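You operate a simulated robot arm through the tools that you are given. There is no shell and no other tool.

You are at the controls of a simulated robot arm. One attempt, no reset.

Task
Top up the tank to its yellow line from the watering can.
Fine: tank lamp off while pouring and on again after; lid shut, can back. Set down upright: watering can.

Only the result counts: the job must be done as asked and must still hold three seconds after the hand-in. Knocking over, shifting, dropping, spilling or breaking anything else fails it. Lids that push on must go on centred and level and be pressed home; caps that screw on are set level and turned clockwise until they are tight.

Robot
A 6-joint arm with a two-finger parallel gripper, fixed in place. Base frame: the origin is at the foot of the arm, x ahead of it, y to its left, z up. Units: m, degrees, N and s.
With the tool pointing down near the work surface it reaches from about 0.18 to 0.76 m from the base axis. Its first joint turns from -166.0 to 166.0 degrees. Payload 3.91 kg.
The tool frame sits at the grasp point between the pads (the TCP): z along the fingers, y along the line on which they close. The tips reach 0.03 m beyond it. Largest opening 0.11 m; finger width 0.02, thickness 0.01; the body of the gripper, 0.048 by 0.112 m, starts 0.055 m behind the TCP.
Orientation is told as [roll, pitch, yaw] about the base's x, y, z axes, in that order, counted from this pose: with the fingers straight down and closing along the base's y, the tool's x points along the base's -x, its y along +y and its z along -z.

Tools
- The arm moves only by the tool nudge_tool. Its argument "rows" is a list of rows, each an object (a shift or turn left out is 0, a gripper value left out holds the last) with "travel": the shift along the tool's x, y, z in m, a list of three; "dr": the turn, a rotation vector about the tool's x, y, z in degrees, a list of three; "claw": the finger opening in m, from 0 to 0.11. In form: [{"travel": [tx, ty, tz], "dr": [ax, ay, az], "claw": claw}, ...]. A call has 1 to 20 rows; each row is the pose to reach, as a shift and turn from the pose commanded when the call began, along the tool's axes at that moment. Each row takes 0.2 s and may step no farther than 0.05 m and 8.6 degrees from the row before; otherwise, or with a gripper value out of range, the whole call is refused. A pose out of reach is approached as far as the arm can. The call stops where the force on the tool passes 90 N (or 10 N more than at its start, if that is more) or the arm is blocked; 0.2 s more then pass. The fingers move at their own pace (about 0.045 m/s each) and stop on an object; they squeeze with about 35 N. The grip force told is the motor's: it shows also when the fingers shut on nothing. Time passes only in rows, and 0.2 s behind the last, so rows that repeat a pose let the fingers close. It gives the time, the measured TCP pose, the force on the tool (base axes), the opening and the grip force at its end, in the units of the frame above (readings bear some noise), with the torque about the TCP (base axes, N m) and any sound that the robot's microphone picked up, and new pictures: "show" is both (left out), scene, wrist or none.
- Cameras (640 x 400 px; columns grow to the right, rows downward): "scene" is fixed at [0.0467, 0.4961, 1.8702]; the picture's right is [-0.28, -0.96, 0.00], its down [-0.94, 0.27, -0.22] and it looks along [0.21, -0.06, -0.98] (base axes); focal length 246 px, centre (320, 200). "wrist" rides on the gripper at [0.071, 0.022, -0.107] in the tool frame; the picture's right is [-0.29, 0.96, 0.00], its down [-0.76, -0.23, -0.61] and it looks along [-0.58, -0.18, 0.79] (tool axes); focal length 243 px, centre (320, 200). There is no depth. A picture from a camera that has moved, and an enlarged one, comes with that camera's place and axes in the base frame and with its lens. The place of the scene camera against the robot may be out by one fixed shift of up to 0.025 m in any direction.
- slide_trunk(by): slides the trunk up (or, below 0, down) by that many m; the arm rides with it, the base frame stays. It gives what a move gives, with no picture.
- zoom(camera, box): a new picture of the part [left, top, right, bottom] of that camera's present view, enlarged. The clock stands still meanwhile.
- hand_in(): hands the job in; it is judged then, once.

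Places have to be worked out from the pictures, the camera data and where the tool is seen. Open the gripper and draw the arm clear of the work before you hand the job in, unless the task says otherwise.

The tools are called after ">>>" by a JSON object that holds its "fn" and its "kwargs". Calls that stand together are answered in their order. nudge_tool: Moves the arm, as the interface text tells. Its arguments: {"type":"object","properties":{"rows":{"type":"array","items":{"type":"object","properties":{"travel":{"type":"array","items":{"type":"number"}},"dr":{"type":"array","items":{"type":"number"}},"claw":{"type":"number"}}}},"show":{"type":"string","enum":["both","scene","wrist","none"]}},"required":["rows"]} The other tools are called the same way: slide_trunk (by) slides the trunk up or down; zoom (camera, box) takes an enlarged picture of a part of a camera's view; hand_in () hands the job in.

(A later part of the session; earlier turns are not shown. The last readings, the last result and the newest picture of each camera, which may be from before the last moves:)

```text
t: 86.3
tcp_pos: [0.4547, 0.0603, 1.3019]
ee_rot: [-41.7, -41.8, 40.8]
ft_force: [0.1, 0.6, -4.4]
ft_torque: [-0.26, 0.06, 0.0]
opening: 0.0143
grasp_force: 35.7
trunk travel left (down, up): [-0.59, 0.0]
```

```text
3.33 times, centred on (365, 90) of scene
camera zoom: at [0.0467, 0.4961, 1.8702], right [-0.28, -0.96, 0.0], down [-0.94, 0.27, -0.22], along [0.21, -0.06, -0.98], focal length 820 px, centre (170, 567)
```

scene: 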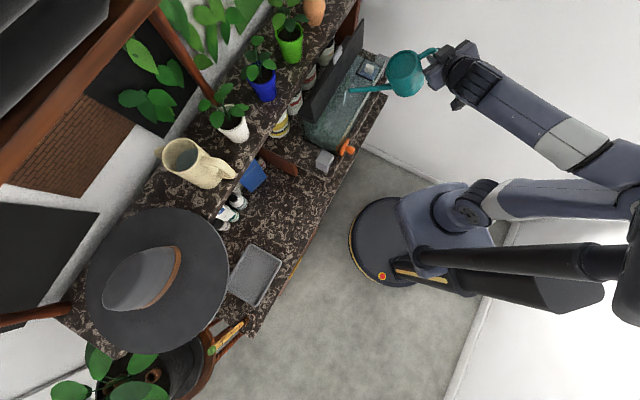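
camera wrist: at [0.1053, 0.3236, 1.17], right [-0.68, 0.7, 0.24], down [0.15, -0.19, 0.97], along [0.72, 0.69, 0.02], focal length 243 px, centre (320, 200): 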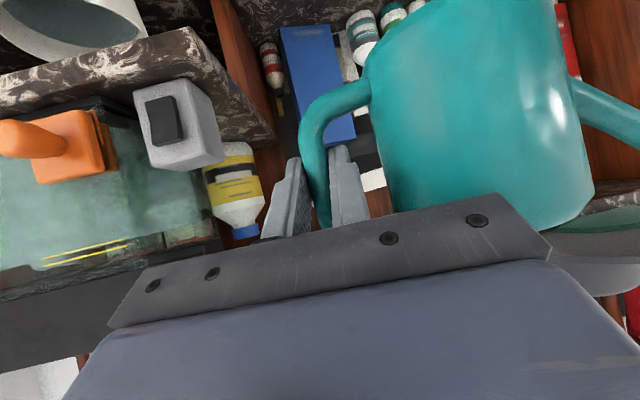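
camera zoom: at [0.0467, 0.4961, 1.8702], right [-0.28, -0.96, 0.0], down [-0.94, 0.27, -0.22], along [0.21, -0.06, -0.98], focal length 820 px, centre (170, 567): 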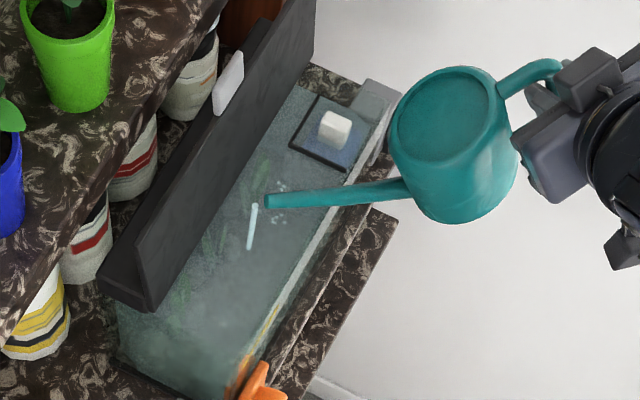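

The stream is flowing at a modest rate. I'll hold and take short readings.

>>> {"fn": "nudge_tool", "kwargs": {"rows": [{"claw": 0.0}, {"claw": 0.0}], "show": "none"}}

>>> {"fn": "nudge_tool", "kwargs": {"rows": [{"claw": 0.0}], "show": "none"}}

>>> {"fn": "zoom", "kwargs": {"camera": "scene", "box": [300, 30, 430, 150]}}

```text
t: 86.9
tcp_pos: [0.4535, 0.0608, 1.3019]
ee_rot: [-41.6, -41.9, 40.7]
ft_force: [-0.3, 0.0, -4.4]
ft_torque: [-0.23, 0.03, 0.0]
opening: 0.0143
grasp_force: 34.8
trunk travel left (down, up): [-0.59, 0.0]
```

```text
t: 87.3
tcp_pos: [0.4537, 0.0595, 1.3023]
ee_rot: [-41.7, -41.9, 40.8]
ft_force: [-0.3, 0.4, -4.0]
ft_torque: [-0.26, 0.04, 0.01]
opening: 0.0145
grasp_force: 35.1
trunk travel left (down, up): [-0.59, 0.0]
```

```text
3.33 times, centred on (365, 90) of scene
camera zoom: at [0.0467, 0.4961, 1.8702], right [-0.28, -0.96, 0.0], down [-0.94, 0.27, -0.22], along [0.21, -0.06, -0.98], focal length 820 px, centre (170, 567)
```

zoom: 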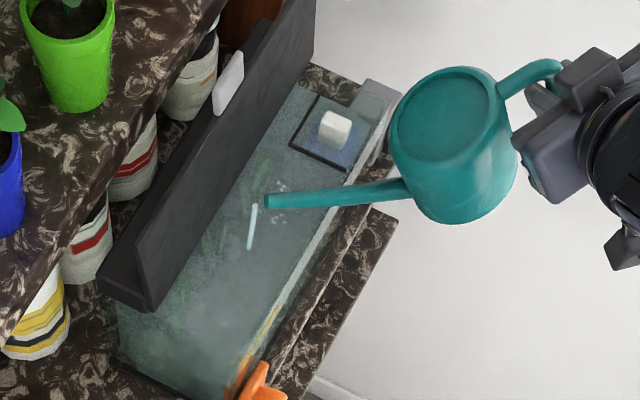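

>>> {"fn": "nudge_tool", "kwargs": {"rows": [{"claw": 0.0}, {"claw": 0.0}, {"claw": 0.0}], "show": "none"}}

>>> {"fn": "nudge_tool", "kwargs": {"rows": [{"claw": 0.0}], "show": "none"}}

>>> {"fn": "nudge_tool", "kwargs": {"rows": [{"claw": 0.0}], "show": "none"}}

>>> {"fn": "zoom", "kwargs": {"camera": "scene", "box": [320, 50, 380, 110]}}

```text
t: 88.1
tcp_pos: [0.4538, 0.0604, 1.3015]
ee_rot: [-41.7, -41.9, 40.7]
ft_force: [-0.5, -0.6, -3.4]
ft_torque: [-0.25, 0.0, -0.01]
opening: 0.0147
grasp_force: 34.9
trunk travel left (down, up): [-0.59, 0.0]
```

```text
t: 88.5
tcp_pos: [0.4543, 0.0604, 1.3012]
ee_rot: [-41.6, -41.8, 40.7]
ft_force: [0.2, -0.8, -3.3]
ft_torque: [-0.26, 0.08, -0.06]
opening: 0.0142
grasp_force: 34.8
trunk travel left (down, up): [-0.59, 0.0]
```

```text
t: 88.9
tcp_pos: [0.4543, 0.0604, 1.3024]
ee_rot: [-41.7, -41.9, 40.7]
ft_force: [1.0, 0.2, -3.2]
ft_torque: [-0.25, 0.02, 0.01]
opening: 0.0141
grasp_force: 35.2
trunk travel left (down, up): [-0.59, 0.0]
```

```text
6.67 times, centred on (350, 80) of scene
camera zoom: at [0.0467, 0.4961, 1.8702], right [-0.28, -0.96, 0.0], down [-0.94, 0.27, -0.22], along [0.21, -0.06, -0.98], focal length 1639 px, centre (120, 1000)
```

zoom: 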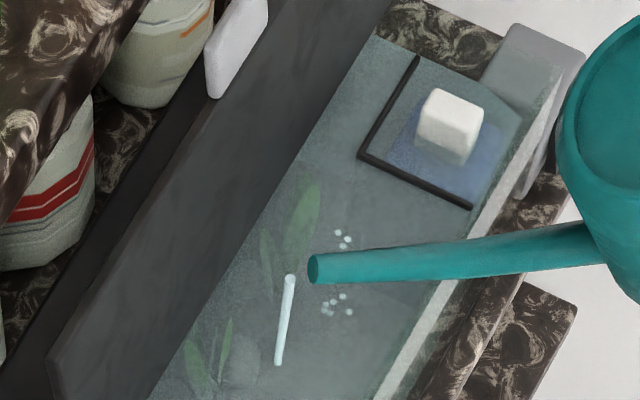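

The force is around 3.3–3.5 N, near my target. I'll tilt back upright and check the level again.

>>> {"fn": "nudge_tool", "kwargs": {"rows": [{"dr": [-4.51, -1.22, 6.49], "claw": 0.0}, {"dr": [-9.02, -2.45, 12.98]}, {"dr": [-13.53, -3.67, 19.47]}, {"dr": [-16.92, -4.59, 24.34]}, {"dr": [-16.92, -4.59, 24.34]}], "show": "none"}}

>>> {"fn": "nudge_tool", "kwargs": {"rows": [{"travel": [0.0115, 0.0218, -0.0046], "dr": [-2.06, 0, -1.43], "claw": 0.0}, {"travel": [0.023, 0.0436, -0.0093], "dr": [-4.11, 0, -2.86]}, {"travel": [0.0345, 0.0654, -0.0139], "dr": [-6.17, 0, -4.29]}, {"travel": [0.046, 0.0872, -0.0186], "dr": [-8.23, 0, -5.72]}, {"travel": [0.0575, 0.109, -0.0232], "dr": [-10.29, 0, -7.15]}, {"travel": [0.069, 0.1308, -0.0279], "dr": [-12.34, 0, -8.58]}, {"travel": [0.0805, 0.1526, -0.0325], "dr": [-14.4, 0, -10.01]}, {"travel": [0.092, 0.1744, -0.0372], "dr": [-16.46, 0, -11.44]}, {"travel": [0.1035, 0.1962, -0.0418], "dr": [-18.52, 0, -12.87]}, {"travel": [0.115, 0.2179, -0.0465], "dr": [-20.57, 0, -14.3]}, {"travel": [0.1265, 0.2397, -0.0511], "dr": [-22.63, 0, -15.73]}, {"travel": [0.138, 0.2615, -0.0558], "dr": [-24.69, 0, -17.16]}, {"travel": [0.1495, 0.2833, -0.0604], "dr": [-26.74, 0, -18.59]}, {"travel": [0.161, 0.3051, -0.0651], "dr": [-28.8, 0, -20.02]}, {"travel": [0.1725, 0.3269, -0.0697], "dr": [-30.86, 0, -21.45]}, {"travel": [0.184, 0.3487, -0.0744], "dr": [-32.92, 0, -22.88]}, {"travel": [0.1955, 0.3705, -0.079], "dr": [-34.97, 0, -24.31]}, {"travel": [0.207, 0.3923, -0.0837], "dr": [-37.03, 0, -25.74]}, {"travel": [0.207, 0.3923, -0.0837], "dr": [-37.03, 0, -25.74]}], "show": "both"}}

```text
t: 90.1
tcp_pos: [0.454, 0.0578, 1.3033]
ee_rot: [0.1, -55.2, 8.7]
ft_force: [-0.5, -0.4, -4.2]
ft_torque: [-0.3, 0.04, 0.01]
opening: 0.0145
grasp_force: 34.8
trunk travel left (down, up): [-0.59, 0.0]
```

```text
t: 94.1
tcp_pos: [0.2097, 0.4184, 1.1784]
ee_rot: [0.0, -55.2, 53.9]
ft_force: [0.5, 0.6, -3.2]
ft_torque: [-0.29, -0.17, 0.01]
opening: 0.0142
grasp_force: 35.0
trunk travel left (down, up): [-0.59, 0.0]
camera wrist: at [0.1157, 0.328, 1.1816], right [-0.68, 0.7, 0.24], down [0.15, -0.19, 0.97], along [0.72, 0.69, 0.02], focal length 243 px, centre (320, 200)
```

scene: 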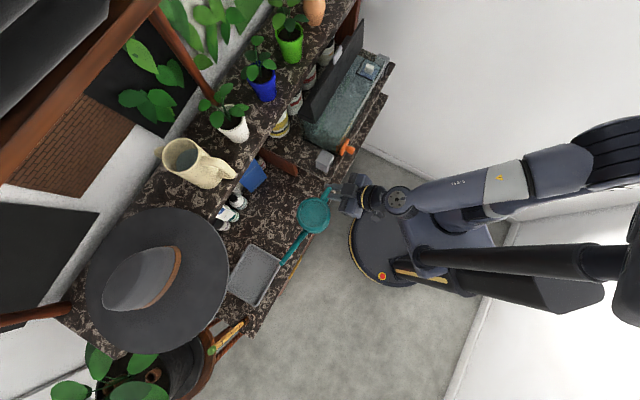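
wrist: 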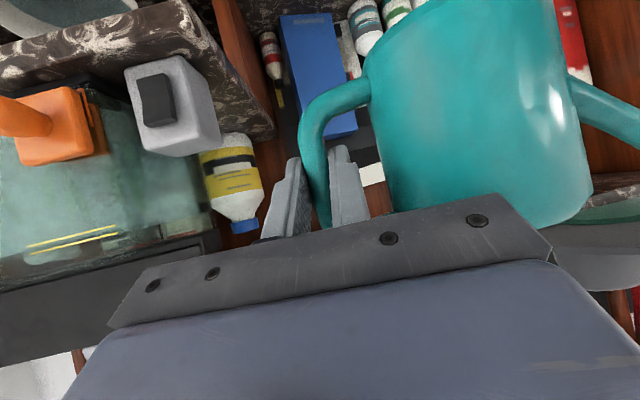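

Nearly at water level already. I'll lower a centimetre and zoom on the marks.

>>> {"fn": "nudge_tool", "kwargs": {"rows": [{"travel": [0.0049, 0, 0.0034], "claw": 0.0}, {"travel": [0.0092, 0, 0.0064]}, {"travel": [0.0092, 0, 0.0064]}], "show": "wrist"}}

>>> {"fn": "zoom", "kwargs": {"camera": "wrist", "box": [20, 220, 148, 300]}}

>>> {"fn": "zoom", "kwargs": {"camera": "wrist", "box": [0, 235, 64, 275]}}

```text
t: 94.9
tcp_pos: [0.2098, 0.4185, 1.1682]
ee_rot: [0.0, -55.1, 53.9]
ft_force: [0.0, 0.3, -2.8]
ft_torque: [-0.23, -0.19, 0.0]
opening: 0.0146
grasp_force: 34.3
trunk travel left (down, up): [-0.59, 0.0]
camera wrist: at [0.1166, 0.3276, 1.1721], right [-0.68, 0.7, 0.24], down [0.15, -0.19, 0.97], along [0.72, 0.69, 0.02], focal length 243 px, centre (320, 200)
```

wrist: 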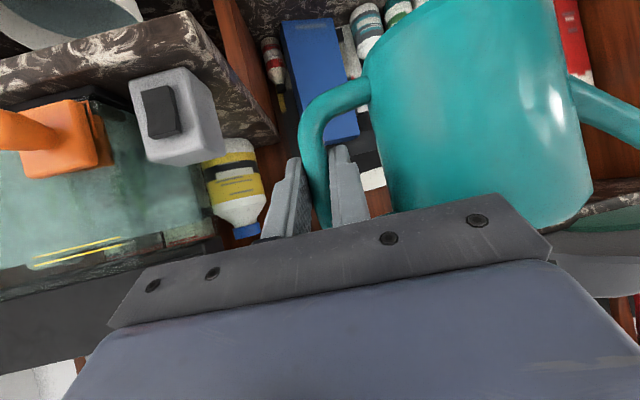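

```text
5.00 times, centred on (84, 260) of wrist
camera zoom: at [0.1166, 0.3276, 1.1721], right [-0.68, 0.7, 0.24], down [0.15, -0.19, 0.97], along [0.72, 0.69, 0.02], focal length 1213 px, centre (1500, -100)
```

zoom: 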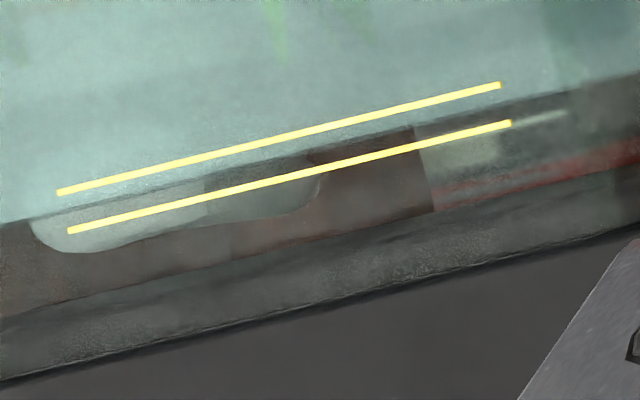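

```text
10.00 times, centred on (32, 255) of wrist
camera zoom: at [0.1166, 0.3276, 1.1721], right [-0.68, 0.7, 0.24], down [0.15, -0.19, 0.97], along [0.72, 0.69, 0.02], focal length 2426 px, centre (3200, -350)
```

zoom: 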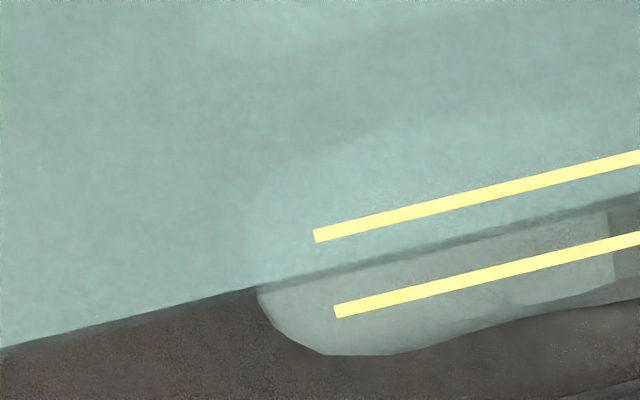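

The waterline now sits right in the middle between the two yellow marks, so the fill is done. I'll take the can back to its place, starting with a smooth descent by the trunk.

>>> {"fn": "slide_trunk", "kwargs": {"by": -0.15}}

>>> {"fn": "nudge_tool", "kwargs": {"rows": [{"travel": [0.0164, 0, 0.0114], "claw": 0.0}, {"travel": [0.0328, 0, 0.0228]}, {"travel": [0.0492, 0, 0.0342]}, {"travel": [0.0558, 0, 0.0388]}, {"travel": [0.0558, 0, 0.0388]}], "show": "both"}}

>>> {"fn": "zoom", "kwargs": {"camera": "wrist", "box": [230, 60, 430, 220]}}

```text
t: 96.7
tcp_pos: [0.2092, 0.4183, 1.0198]
ee_rot: [-0.1, -55.3, 54.0]
ft_force: [-0.6, -0.3, -3.4]
ft_torque: [-0.26, -0.19, 0.01]
opening: 0.0146
grasp_force: 34.8
trunk travel left (down, up): [-0.44, 0.15]
```

```text
t: 97.8
tcp_pos: [0.2097, 0.4207, 0.9517]
ee_rot: [0.0, -55.2, 53.9]
ft_force: [0.0, -0.4, -3.0]
ft_torque: [-0.27, -0.17, 0.01]
opening: 0.0145
grasp_force: 34.9
trunk travel left (down, up): [-0.44, 0.15]
camera wrist: at [0.1165, 0.3279, 0.9548], right [-0.68, 0.7, 0.24], down [0.15, -0.19, 0.97], along [0.72, 0.69, 0.02], focal length 243 px, centre (320, 200)
```

scene: 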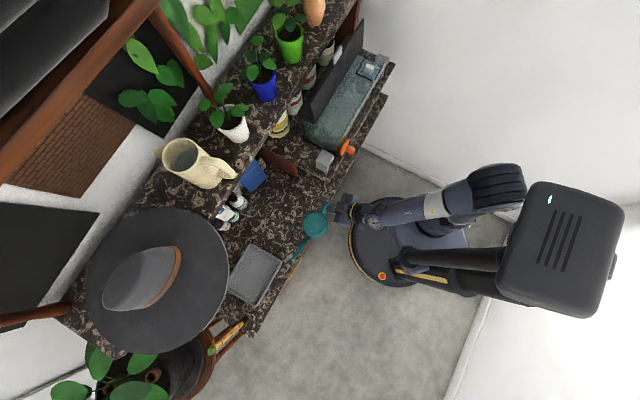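
wrist: 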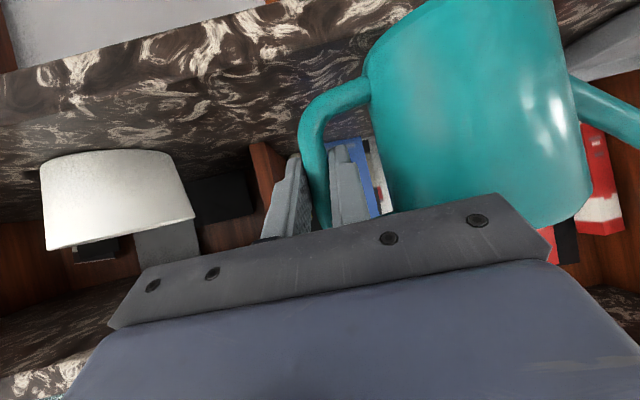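

```text
2.50 times, centred on (330, 140) of wrist
camera zoom: at [0.1165, 0.3279, 0.9548], right [-0.68, 0.7, 0.24], down [0.15, -0.19, 0.97], along [0.72, 0.69, 0.02], focal length 606 px, centre (295, 350)
```

zoom: 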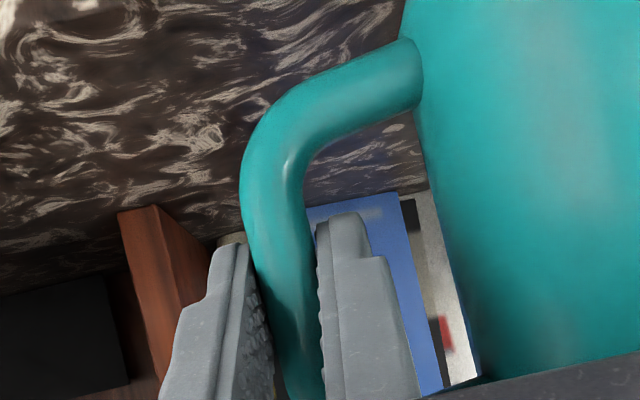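

The can has settled about 2.5° nose-down in the grip, so I'll level it while moving forward over its original spot, about 1.4 cm above the bench.

>>> {"fn": "nudge_tool", "kwargs": {"rows": [{"travel": [-0.0099, -0.0024, 0.0154], "dr": [-0.28, -0.08, 0.41], "claw": 0.0}, {"travel": [-0.0217, -0.0053, 0.0338], "dr": [-0.56, -0.16, 0.81]}, {"travel": [-0.0335, -0.0082, 0.0522], "dr": [-0.85, -0.23, 1.22]}, {"travel": [-0.0454, -0.011, 0.0706], "dr": [-1.13, -0.31, 1.62]}, {"travel": [-0.0543, -0.0132, 0.0845], "dr": [-1.41, -0.39, 2.03]}, {"travel": [-0.0592, -0.0144, 0.0921], "dr": [-1.41, -0.39, 2.03]}, {"travel": [-0.0592, -0.0144, 0.0921], "dr": [-1.41, -0.39, 2.03]}], "show": "both"}}

>>> {"fn": "zoom", "kwargs": {"camera": "scene", "box": [240, 160, 340, 260]}}

```text
t: 99.5
tcp_pos: [0.2864, 0.4986, 0.9469]
ee_rot: [4.3, -55.5, 50.2]
ft_force: [-0.5, -0.4, -3.2]
ft_torque: [-0.24, -0.2, -0.01]
opening: 0.0144
grasp_force: 34.7
trunk travel left (down, up): [-0.44, 0.15]
camera wrist: at [0.1938, 0.4069, 0.95], right [-0.67, 0.69, 0.28], down [0.18, -0.22, 0.96], along [0.72, 0.69, 0.02], focal length 243 px, centre (320, 200)
```

scene: 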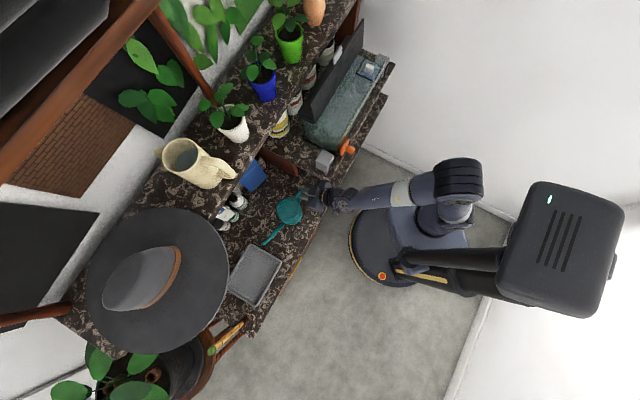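
wrist: 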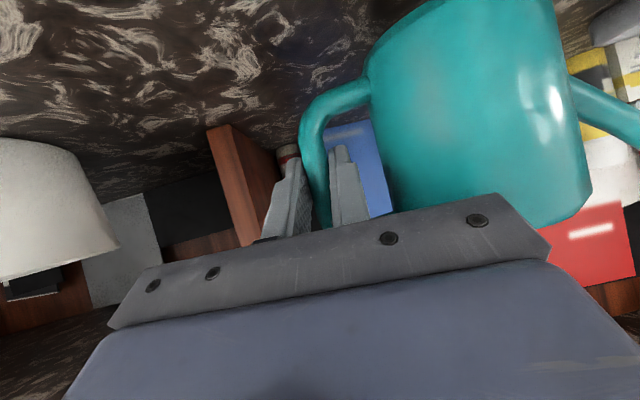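

```text
4.00 times, centred on (290, 210) of scene
camera zoom: at [0.0467, 0.4961, 1.8702], right [-0.28, -0.96, 0.0], down [-0.94, 0.27, -0.22], along [0.21, -0.06, -0.98], focal length 984 px, centre (440, 160)
```

zoom: 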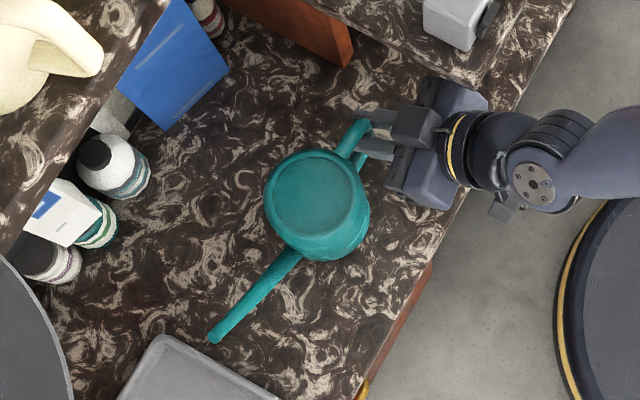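

The can is level and lines up with its original position within a few millimetres. I'll lower it slowly.

>>> {"fn": "nudge_tool", "kwargs": {"rows": [{"travel": [0.0041, -0.0002, 0.0028], "claw": 0.0}, {"travel": [0.0074, -0.0004, 0.0051]}, {"travel": [0.0095, -0.0005, 0.0065]}, {"travel": [0.0103, -0.0005, 0.0071]}], "show": "none"}}

```text
t: 100.5
tcp_pos: [0.2858, 0.4996, 0.9342]
ee_rot: [4.4, -55.5, 50.2]
ft_force: [-0.3, -0.4, -3.8]
ft_torque: [-0.25, -0.2, 0.02]
opening: 0.0146
grasp_force: 34.8
trunk travel left (down, up): [-0.44, 0.15]
```

No contact yet. I'll go on in 1 mm steps.

>>> {"fn": "nudge_tool", "kwargs": {"rows": [{"travel": [0.0008, 0, 0.0006], "claw": 0.0}, {"travel": [0.0016, -0.0001, 0.0011]}], "show": "none"}}

>>> {"fn": "nudge_tool", "kwargs": {"rows": [{"travel": [0.0008, 0, 0.0006], "claw": 0.0}], "show": "wrist"}}

```text
t: 101.0
tcp_pos: [0.2864, 0.4987, 0.9327]
ee_rot: [4.4, -55.6, 50.2]
ft_force: [0.8, 0.8, -0.9]
ft_torque: [-0.09, -0.17, 0.05]
opening: 0.0144
grasp_force: 34.9
trunk travel left (down, up): [-0.44, 0.15]
```

```text
t: 101.5
tcp_pos: [0.2855, 0.4984, 0.9332]
ee_rot: [4.3, -55.7, 50.2]
ft_force: [0.8, -0.8, 5.0]
ft_torque: [0.1, -0.02, 0.04]
opening: 0.0146
grasp_force: 34.7
trunk travel left (down, up): [-0.44, 0.15]
camera wrist: at [0.1926, 0.4077, 0.9358], right [-0.67, 0.69, 0.28], down [0.18, -0.22, 0.96], along [0.72, 0.69, 0.03], focal length 243 px, centre (320, 200)
```

wrist: 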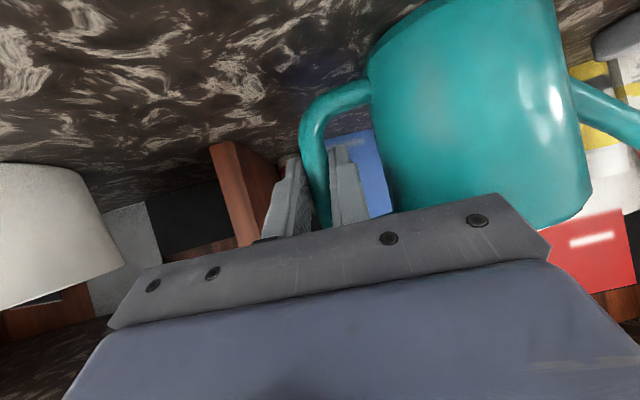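

Touchdown confirmed. I'll open to 34 mm and withdraw along the tool axis, the way I came in.

>>> {"fn": "nudge_tool", "kwargs": {"rows": [{"claw": 0.032}, {"claw": 0.032}, {"claw": 0.032}, {"claw": 0.032}], "show": "wrist"}}

>>> {"fn": "zoom", "kwargs": {"camera": "wrist", "box": [230, 60, 430, 220]}}

```text
t: 102.5
tcp_pos: [0.2862, 0.4988, 0.9325]
ee_rot: [4.3, -55.5, 50.3]
ft_force: [0.7, -0.1, -0.5]
ft_torque: [0.03, 0.06, 0.0]
opening: 0.0318
grasp_force: 0.2
trunk travel left (down, up): [-0.44, 0.15]
camera wrist: at [0.1926, 0.4077, 0.935], right [-0.67, 0.69, 0.28], down [0.18, -0.22, 0.96], along [0.72, 0.69, 0.02], focal length 243 px, centre (320, 200)
```

wrist: 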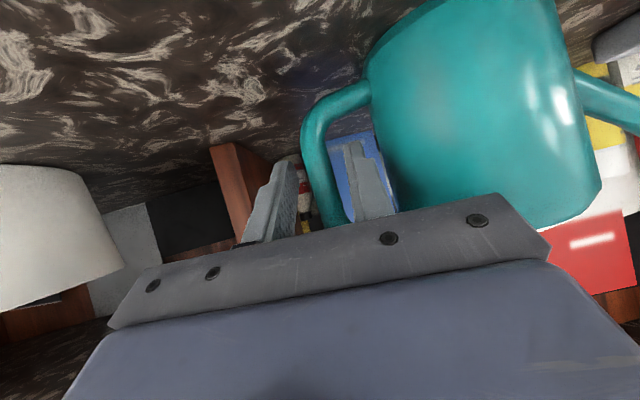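

```text
2.50 times, centred on (330, 140) of wrist
camera zoom: at [0.1926, 0.4077, 0.935], right [-0.67, 0.69, 0.28], down [0.18, -0.22, 0.96], along [0.72, 0.69, 0.02], focal length 606 px, centre (295, 350)
```

zoom: 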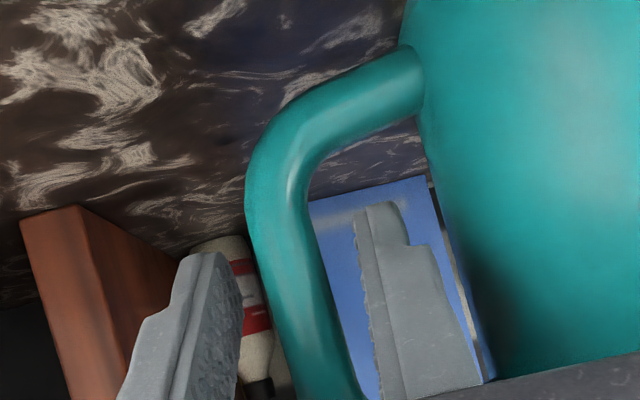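

Both fingers are clear of the bar and body. I'll withdraw straight back along the tool axis.

>>> {"fn": "nudge_tool", "kwargs": {"rows": [{"travel": [0, 0, -0.02], "claw": 0.032}, {"travel": [0, 0, -0.045]}, {"travel": [0, 0, -0.075]}, {"travel": [0, 0, -0.11]}], "show": "both"}}

>>> {"fn": "zoom", "kwargs": {"camera": "scene", "box": [240, 160, 340, 260]}}

>>> {"fn": "zoom", "kwargs": {"camera": "wrist", "box": [280, 0, 600, 200]}}

```text
t: 103.5
tcp_pos: [0.2345, 0.4237, 0.9927]
ee_rot: [4.3, -55.6, 50.3]
ft_force: [1.1, -0.1, -0.3]
ft_torque: [-0.02, 0.02, -0.04]
opening: 0.0317
grasp_force: 0.1
trunk travel left (down, up): [-0.44, 0.15]
camera wrist: at [0.1411, 0.3338, 0.9958], right [-0.67, 0.69, 0.28], down [0.18, -0.22, 0.96], along [0.72, 0.69, 0.02], focal length 243 px, centre (320, 200)
```

scene: 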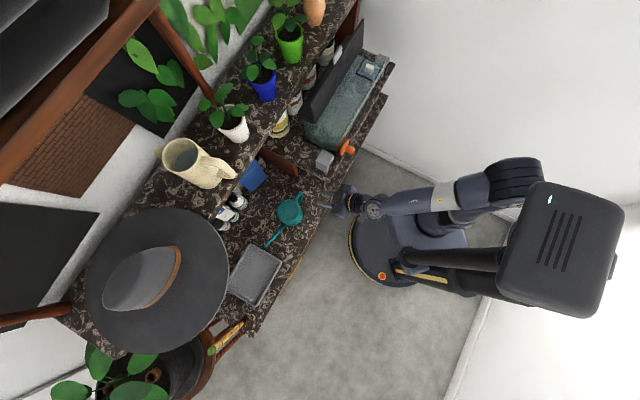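
wrist: 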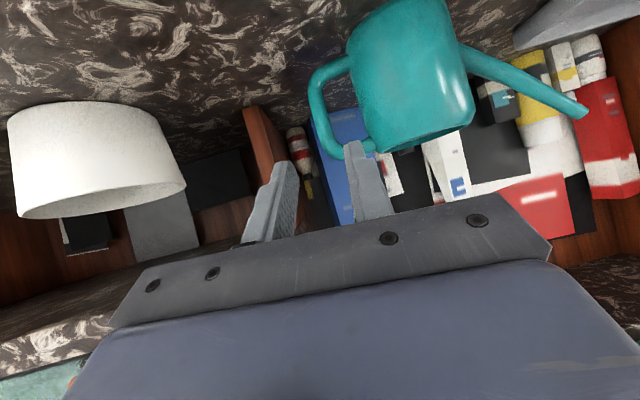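

```text
4.00 times, centred on (290, 210) of scene
camera zoom: at [0.0467, 0.4961, 1.8702], right [-0.28, -0.96, 0.0], down [-0.94, 0.27, -0.22], along [0.21, -0.06, -0.98], focal length 984 px, centre (440, 160)
```

zoom: 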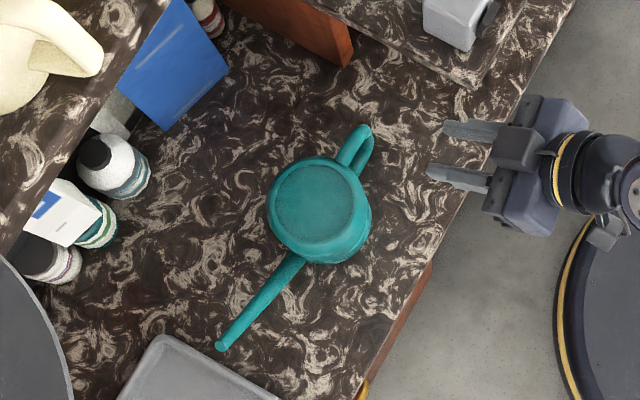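

```text
2.00 times, centred on (440, 100) of wrist
camera zoom: at [0.1411, 0.3338, 0.9958], right [-0.67, 0.69, 0.28], down [0.18, -0.22, 0.96], along [0.72, 0.69, 0.02], focal length 485 px, centre (80, 400)
```

zoom: 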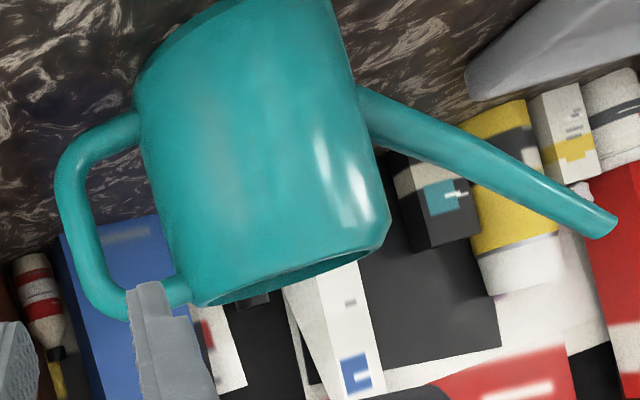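

The can stands upright back in its place, within about 5 mm of where it started. Next is closing the lid. I'll back off, raise the trunk, and take a look at the open lid's tab.

>>> {"fn": "nudge_tool", "kwargs": {"rows": [{"travel": [0, 0, -0.04], "claw": 0.06}, {"travel": [-0.02, 0, -0.06], "claw": 0.06}], "show": "none"}}

>>> {"fn": "slide_trunk", "kwargs": {"by": 0.15}}

```text
t: 104.0
tcp_pos: [0.2141, 0.3922, 1.0441]
ee_rot: [4.5, -55.6, 50.2]
ft_force: [0.2, -0.4, 0.1]
ft_torque: [-0.02, 0.03, -0.02]
opening: 0.0599
grasp_force: 0.0
trunk travel left (down, up): [-0.44, 0.15]
```

```text
t: 105.8
tcp_pos: [0.2149, 0.3932, 1.1936]
ee_rot: [4.3, -55.5, 50.3]
ft_force: [0.0, -0.6, 0.1]
ft_torque: [-0.02, 0.02, -0.01]
opening: 0.06
grasp_force: 0.0
trunk travel left (down, up): [-0.59, 0.0]
```

I'll move in front of the open lid with the tool nearly level and square to the tank, then look at the tab.

>>> {"fn": "nudge_tool", "kwargs": {"rows": [{"travel": [-0.0074, -0.0382, -0.0141], "dr": [1.3, -2.8, 0.21], "claw": 0.06}, {"travel": [-0.0148, -0.0763, -0.0282], "dr": [2.6, -5.59, 0.43]}, {"travel": [-0.0222, -0.1145, -0.0423], "dr": [3.9, -8.39, 0.64]}, {"travel": [-0.0295, -0.1526, -0.0563], "dr": [5.19, -11.18, 0.86]}, {"travel": [-0.0369, -0.1908, -0.0704], "dr": [6.49, -13.98, 1.07]}, {"travel": [-0.0443, -0.2289, -0.0845], "dr": [7.79, -16.77, 1.29]}, {"travel": [-0.0517, -0.2671, -0.0986], "dr": [9.09, -19.57, 1.5]}], "show": "both"}}

>>> {"fn": "zoom", "kwargs": {"camera": "wrist", "box": [200, 60, 440, 240]}}

>>> {"fn": "zoom", "kwargs": {"camera": "scene", "box": [300, 20, 420, 140]}}

```text
t: 107.4
tcp_pos: [0.3249, 0.2739, 1.2779]
ee_rot: [-0.3, -74.7, 45.1]
ft_force: [-0.5, -0.9, 0.2]
ft_torque: [-0.03, -0.03, 0.0]
opening: 0.0602
grasp_force: 0.1
out of reach, approached as far as the arm can: row 4, 5, 6, 7
trunk travel left (down, up): [-0.59, 0.0]
camera wrist: at [0.2231, 0.2045, 1.239], right [-0.62, 0.73, 0.28], down [-0.11, -0.43, 0.89], along [0.78, 0.52, 0.35], focal length 243 px, centre (320, 200)
```

scene: 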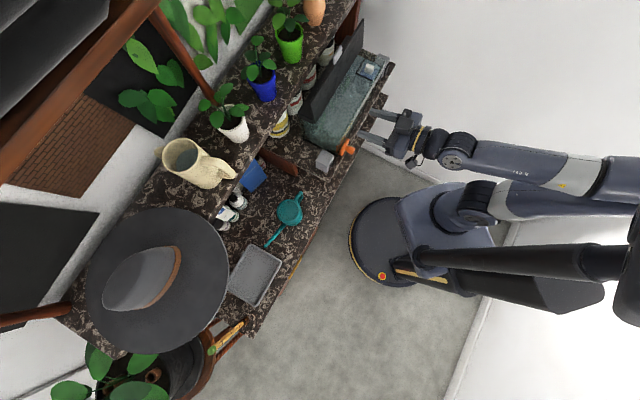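
wrist: 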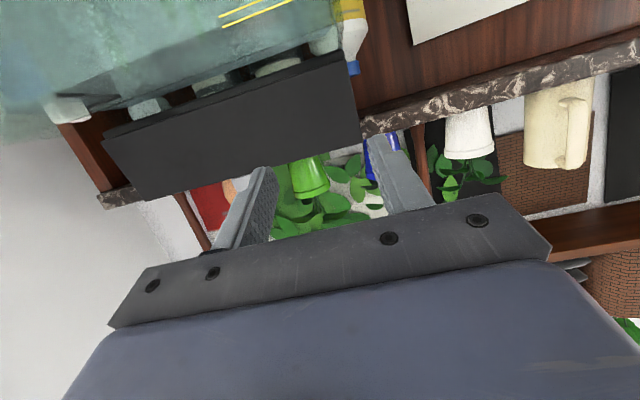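

```text
2.22 times, centred on (320, 150) of wrist
camera zoom: at [0.2231, 0.2045, 1.239], right [-0.62, 0.73, 0.28], down [-0.11, -0.43, 0.89], along [0.78, 0.52, 0.35], focal length 539 px, centre (320, 311)
```

zoom: 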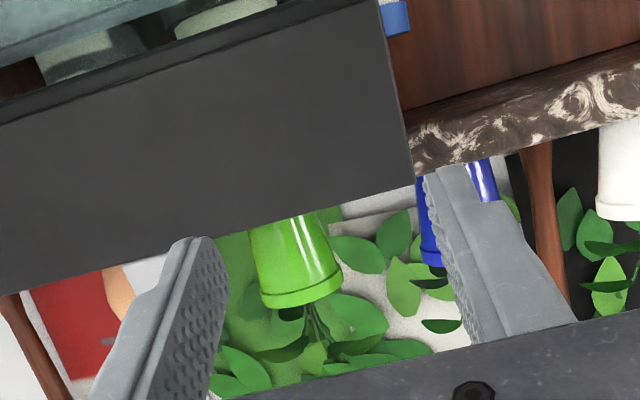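

```text
3.33 times, centred on (360, 80) of scene
camera zoom: at [0.0467, 0.4961, 1.8702], right [-0.28, -0.96, 0.0], down [-0.94, 0.27, -0.22], along [0.21, -0.06, -0.98], focal length 820 px, centre (187, 600)
```

zoom: 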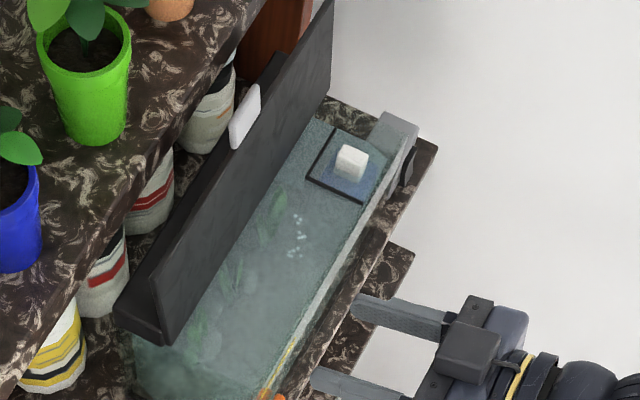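

The lid is where I left it, with its tab hidden behind my left finger. The near-level tool pose ran out of reach here, so I'll tilt back to about 56° as before and slide along in front of the tab.

>>> {"fn": "nudge_tool", "kwargs": {"rows": [{"dr": [0, 6.3, 0], "claw": 0.06}, {"dr": [0, 12.6, 0]}, {"dr": [0, 18.7, 0]}], "show": "none"}}

>>> {"fn": "nudge_tool", "kwargs": {"rows": [{"travel": [0, -0.04, 0], "claw": 0.06}, {"travel": [0, -0.08, 0]}, {"travel": [0, -0.117, 0]}], "show": "both"}}

>>> {"fn": "zoom", "kwargs": {"camera": "wrist", "box": [240, 100, 400, 220]}}

```text
t: 108.2
tcp_pos: [0.337, 0.2694, 1.2836]
ee_rot: [-3.4, -71.3, 45.1]
ft_force: [-0.4, -1.1, 0.5]
ft_torque: [-0.03, 0.02, 0.0]
opening: 0.0601
grasp_force: 0.0
out of reach, approached as far as the arm can: row 2, 3
trunk travel left (down, up): [-0.59, 0.0]
```

```text
t: 109.0
tcp_pos: [0.4139, 0.1821, 1.285]
ee_rot: [-2.8, -71.1, 44.6]
ft_force: [0.2, -0.4, -0.4]
ft_torque: [-0.05, 0.03, 0.02]
opening: 0.0601
grasp_force: 0.1
out of reach, approached as far as the arm can: row 1, 2
trunk travel left (down, up): [-0.59, 0.0]
camera wrist: at [0.3079, 0.1149, 1.2526], right [-0.57, 0.78, 0.26], down [-0.1, -0.38, 0.92], along [0.81, 0.5, 0.3], focal length 243 px, centre (320, 200)
```

scene: 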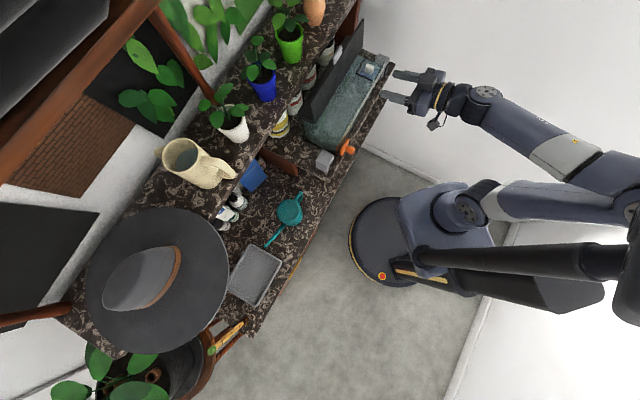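
wrist: 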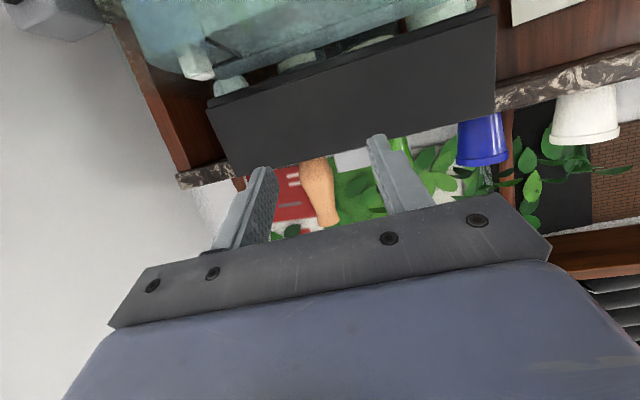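

```text
3.33 times, centred on (320, 160) of wrist
camera zoom: at [0.3079, 0.1149, 1.2526], right [-0.57, 0.78, 0.26], down [-0.1, -0.38, 0.92], along [0.81, 0.5, 0.3], focal length 809 px, centre (320, 333)
```

zoom: 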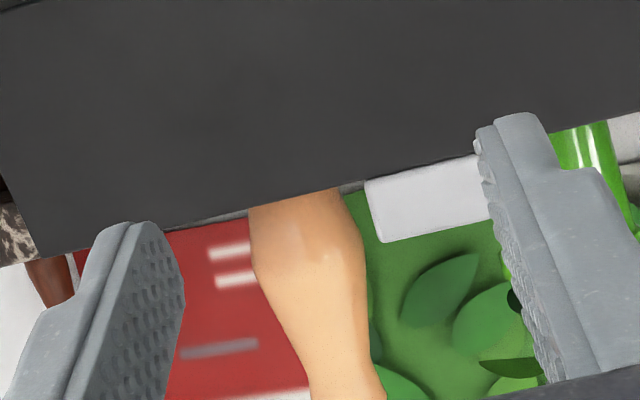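

The tab is clearly visible now: e 0.132–0.175, from the lid edge at z≈1.294 up to 1.317. I'll bring the open fingers in to straddle it sideways, so that closing along the tank direction pinches its side edges.

>>> {"fn": "nudge_tool", "kwargs": {"rows": [{"travel": [-0.0359, 0.0122, 0.0082], "claw": 0.06}, {"travel": [-0.0488, 0.0143, 0.046]}, {"travel": [-0.0618, 0.0164, 0.0838]}, {"travel": [-0.0731, 0.0183, 0.1168]}], "show": "both"}}

>>> {"fn": "zoom", "kwargs": {"camera": "wrist", "box": [240, 100, 400, 220]}}

>>> {"fn": "zoom", "kwargs": {"camera": "scene", "box": [310, 20, 410, 100]}}

```text
t: 110.0
tcp_pos: [0.504, 0.2873, 1.3175]
ee_rot: [-3.3, -71.2, 45.1]
ft_force: [-0.7, 0.6, -0.4]
ft_torque: [0.01, -0.01, 0.01]
opening: 0.0599
grasp_force: 0.0
trunk travel left (down, up): [-0.59, 0.0]
camera wrist: at [0.3965, 0.2195, 1.2846], right [-0.57, 0.78, 0.26], down [-0.1, -0.38, 0.92], along [0.81, 0.5, 0.3], focal length 243 px, centre (320, 200)
```

scene: 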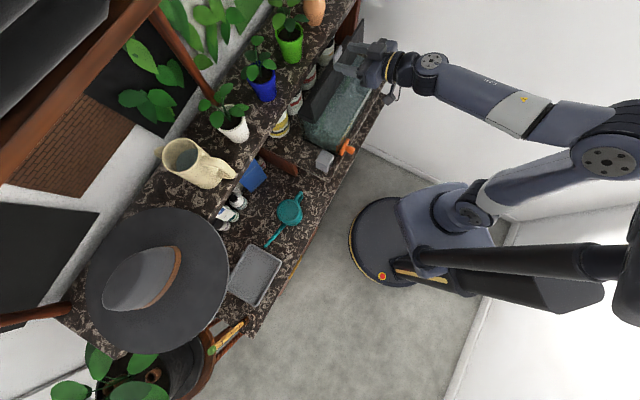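
wrist: 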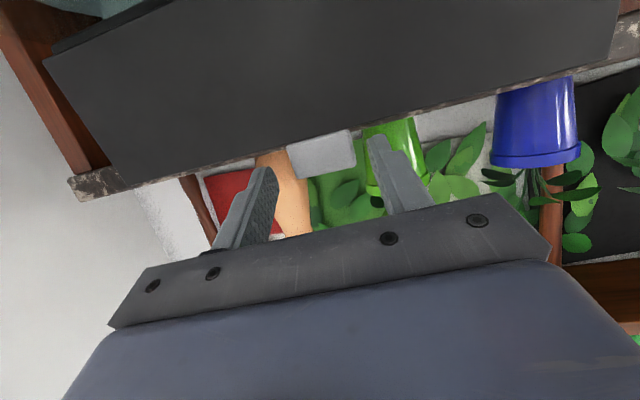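

```text
3.33 times, centred on (320, 160) of wrist
camera zoom: at [0.3965, 0.2195, 1.2846], right [-0.57, 0.78, 0.26], down [-0.1, -0.38, 0.92], along [0.81, 0.5, 0.3], focal length 809 px, centre (320, 333)
```

zoom: 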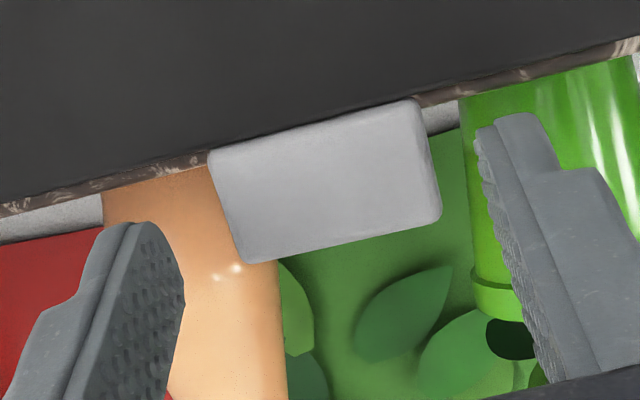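

```text
5.00 times, centred on (360, 60) of scene
camera zoom: at [0.0467, 0.4961, 1.8702], right [-0.28, -0.96, 0.0], down [-0.94, 0.27, -0.22], along [0.21, -0.06, -0.98], focal length 1229 px, centre (120, 900)
```

zoom: 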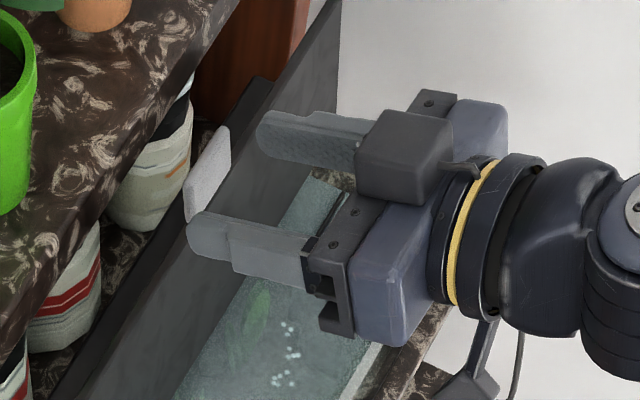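

The tab sits centred between the fingers. I'll move in the last 2 cm and close gently on its sides.

>>> {"fn": "nudge_tool", "kwargs": {"rows": [{"travel": [-0.0032, 0.0006, 0.0108], "claw": 0.06}, {"travel": [-0.0064, 0.0012, 0.0217], "claw": 0.06}, {"travel": [-0.0064, 0.0012, 0.0217], "claw": 0.04}, {"travel": [-0.0064, 0.0012, 0.0217], "claw": 0.04}, {"travel": [-0.0064, 0.0012, 0.0217], "claw": 0.04}], "show": "both"}}

>>> {"fn": "zoom", "kwargs": {"camera": "wrist", "box": [240, 100, 400, 220]}}

>>> {"fn": "zoom", "kwargs": {"camera": "scene", "box": [310, 20, 410, 100]}}

```text
t: 111.2
tcp_pos: [0.519, 0.3013, 1.3152]
ee_rot: [-3.3, -71.2, 44.9]
ft_force: [3.3, -1.8, -1.2]
ft_torque: [0.37, 0.2, -0.04]
opening: 0.0435
grasp_force: 44.9
trunk travel left (down, up): [-0.59, 0.0]
camera wrist: at [0.4126, 0.2349, 1.2835], right [-0.57, 0.78, 0.26], down [-0.1, -0.38, 0.92], along [0.81, 0.5, 0.3], focal length 243 px, centre (320, 200)
```

scene: 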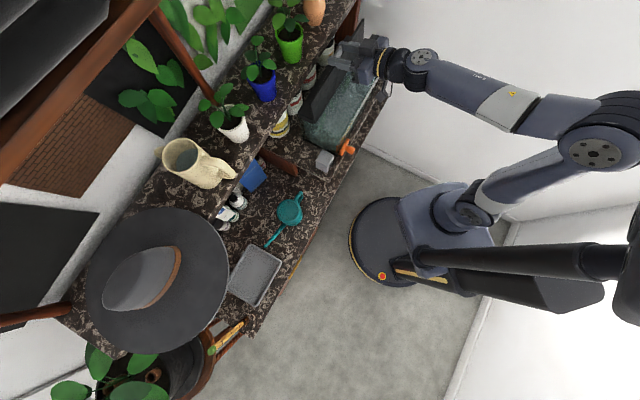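
wrist: 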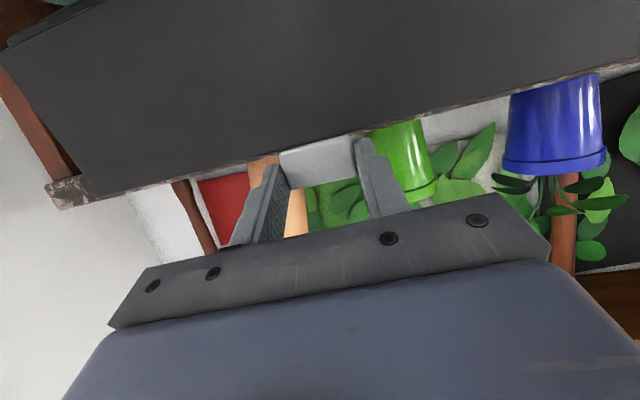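

```text
3.33 times, centred on (320, 160) of wrist
camera zoom: at [0.4126, 0.2349, 1.2835], right [-0.57, 0.78, 0.26], down [-0.1, -0.38, 0.92], along [0.81, 0.5, 0.3], focal length 809 px, centre (320, 333)
```

zoom: 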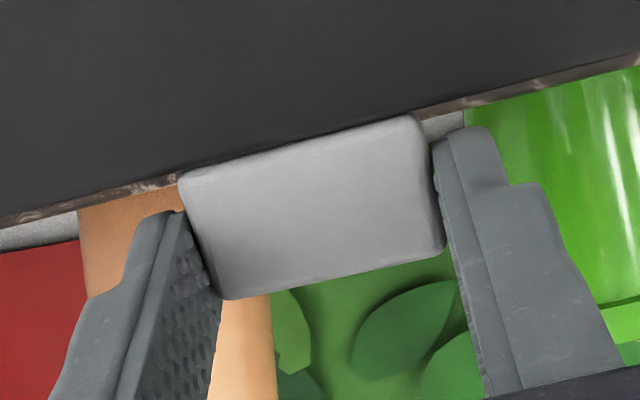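

```text
5.00 times, centred on (360, 60) of scene
camera zoom: at [0.0467, 0.4961, 1.8702], right [-0.28, -0.96, 0.0], down [-0.94, 0.27, -0.22], along [0.21, -0.06, -0.98], focal length 1229 px, centre (120, 900)
```

zoom: 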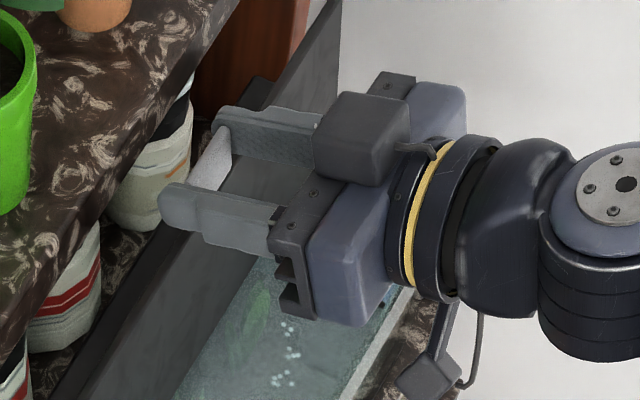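

The tab is pinched at 43.5 mm. The fingertips would come very close to the lid's edge as it swings, so I'll re-pinch 3 mm further out.

>>> {"fn": "nudge_tool", "kwargs": {"rows": [{"claw": 0.052}, {"claw": 0.052}, {"travel": [-0.001, 0, -0.003], "claw": 0.052}, {"travel": [-0.001, 0, -0.003], "claw": 0.04}, {"travel": [-0.001, 0, -0.003], "claw": 0.04}, {"travel": [-0.001, 0, -0.003], "claw": 0.04}], "show": "wrist"}}

>>> {"fn": "zoom", "kwargs": {"camera": "wrist", "box": [240, 100, 400, 220]}}

```text
t: 112.6
tcp_pos: [0.517, 0.2996, 1.3187]
ee_rot: [-3.2, -71.2, 44.7]
ft_force: [2.0, -2.8, 2.4]
ft_torque: [0.31, 0.31, 0.02]
opening: 0.0434
grasp_force: 45.1
trunk travel left (down, up): [-0.59, 0.0]
camera wrist: at [0.4103, 0.2329, 1.2854], right [-0.57, 0.78, 0.26], down [-0.11, -0.38, 0.92], along [0.81, 0.5, 0.3], focal length 243 px, centre (320, 200)
```

wrist: 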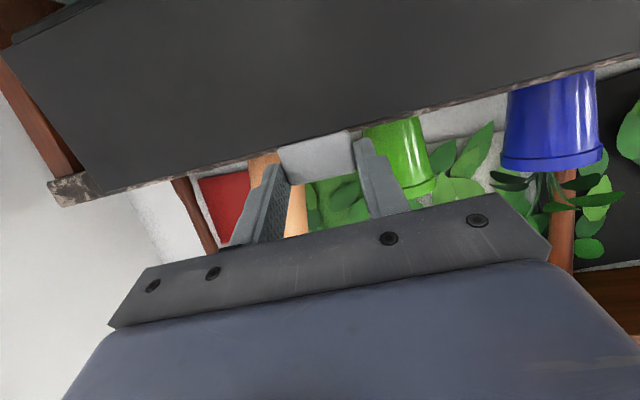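

```text
3.33 times, centred on (320, 160) of wrist
camera zoom: at [0.4103, 0.2329, 1.2854], right [-0.57, 0.78, 0.26], down [-0.11, -0.38, 0.92], along [0.81, 0.5, 0.3], focal length 809 px, centre (320, 333)
```

zoom: 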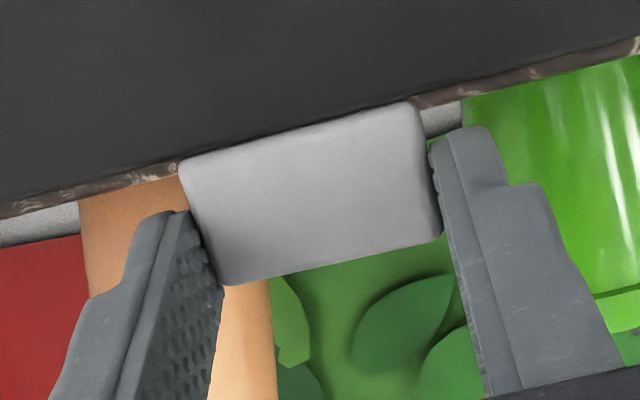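

Now I'll swing the lid along its arc. First I'll bring it to vertical and slightly past, and check the forces.

>>> {"fn": "nudge_tool", "kwargs": {"rows": [{"travel": [0.0027, -0.0009, -0.0163], "claw": 0.04}, {"travel": [0.0083, -0.0018, -0.0327]}, {"travel": [0.0167, -0.0027, -0.048]}], "show": "both"}}

>>> {"fn": "zoom", "kwargs": {"camera": "wrist", "box": [240, 100, 400, 220]}}

>>> {"fn": "zoom", "kwargs": {"camera": "scene", "box": [310, 20, 410, 100]}}

```text
t: 113.4
tcp_pos: [0.4825, 0.2657, 1.3153]
ee_rot: [-3.2, -71.1, 45.0]
ft_force: [10.3, 5.2, -9.1]
ft_torque: [1.1, 0.0, 0.07]
opening: 0.044
grasp_force: 45.2
trunk travel left (down, up): [-0.59, 0.0]
camera wrist: at [0.3755, 0.198, 1.2832], right [-0.57, 0.78, 0.26], down [-0.1, -0.38, 0.92], along [0.81, 0.5, 0.3], focal length 243 px, centre (320, 200)
```

scene: 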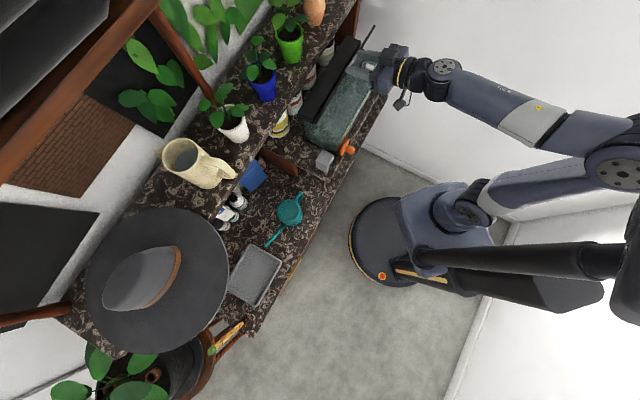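
wrist: 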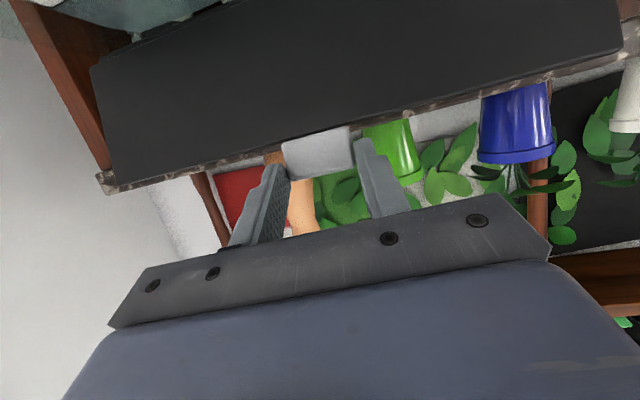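

```text
3.33 times, centred on (320, 160) of wrist
camera zoom: at [0.3755, 0.198, 1.2832], right [-0.57, 0.78, 0.26], down [-0.1, -0.38, 0.92], along [0.81, 0.5, 0.3], focal length 809 px, centre (320, 333)
```

zoom: 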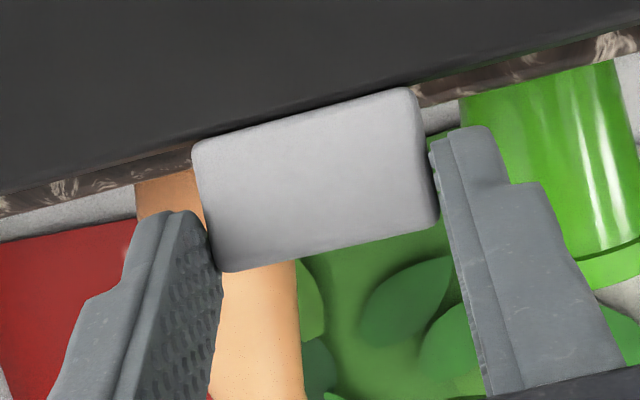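

```text
5.00 times, centred on (360, 60) of scene
camera zoom: at [0.0467, 0.4961, 1.8702], right [-0.28, -0.96, 0.0], down [-0.94, 0.27, -0.22], along [0.21, -0.06, -0.98], focal length 1229 px, centre (120, 900)
```

zoom: 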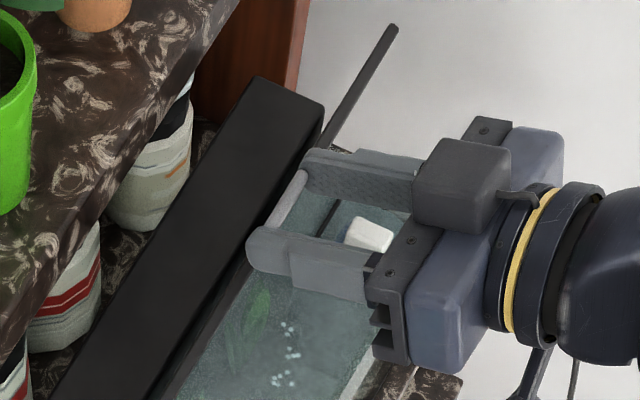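

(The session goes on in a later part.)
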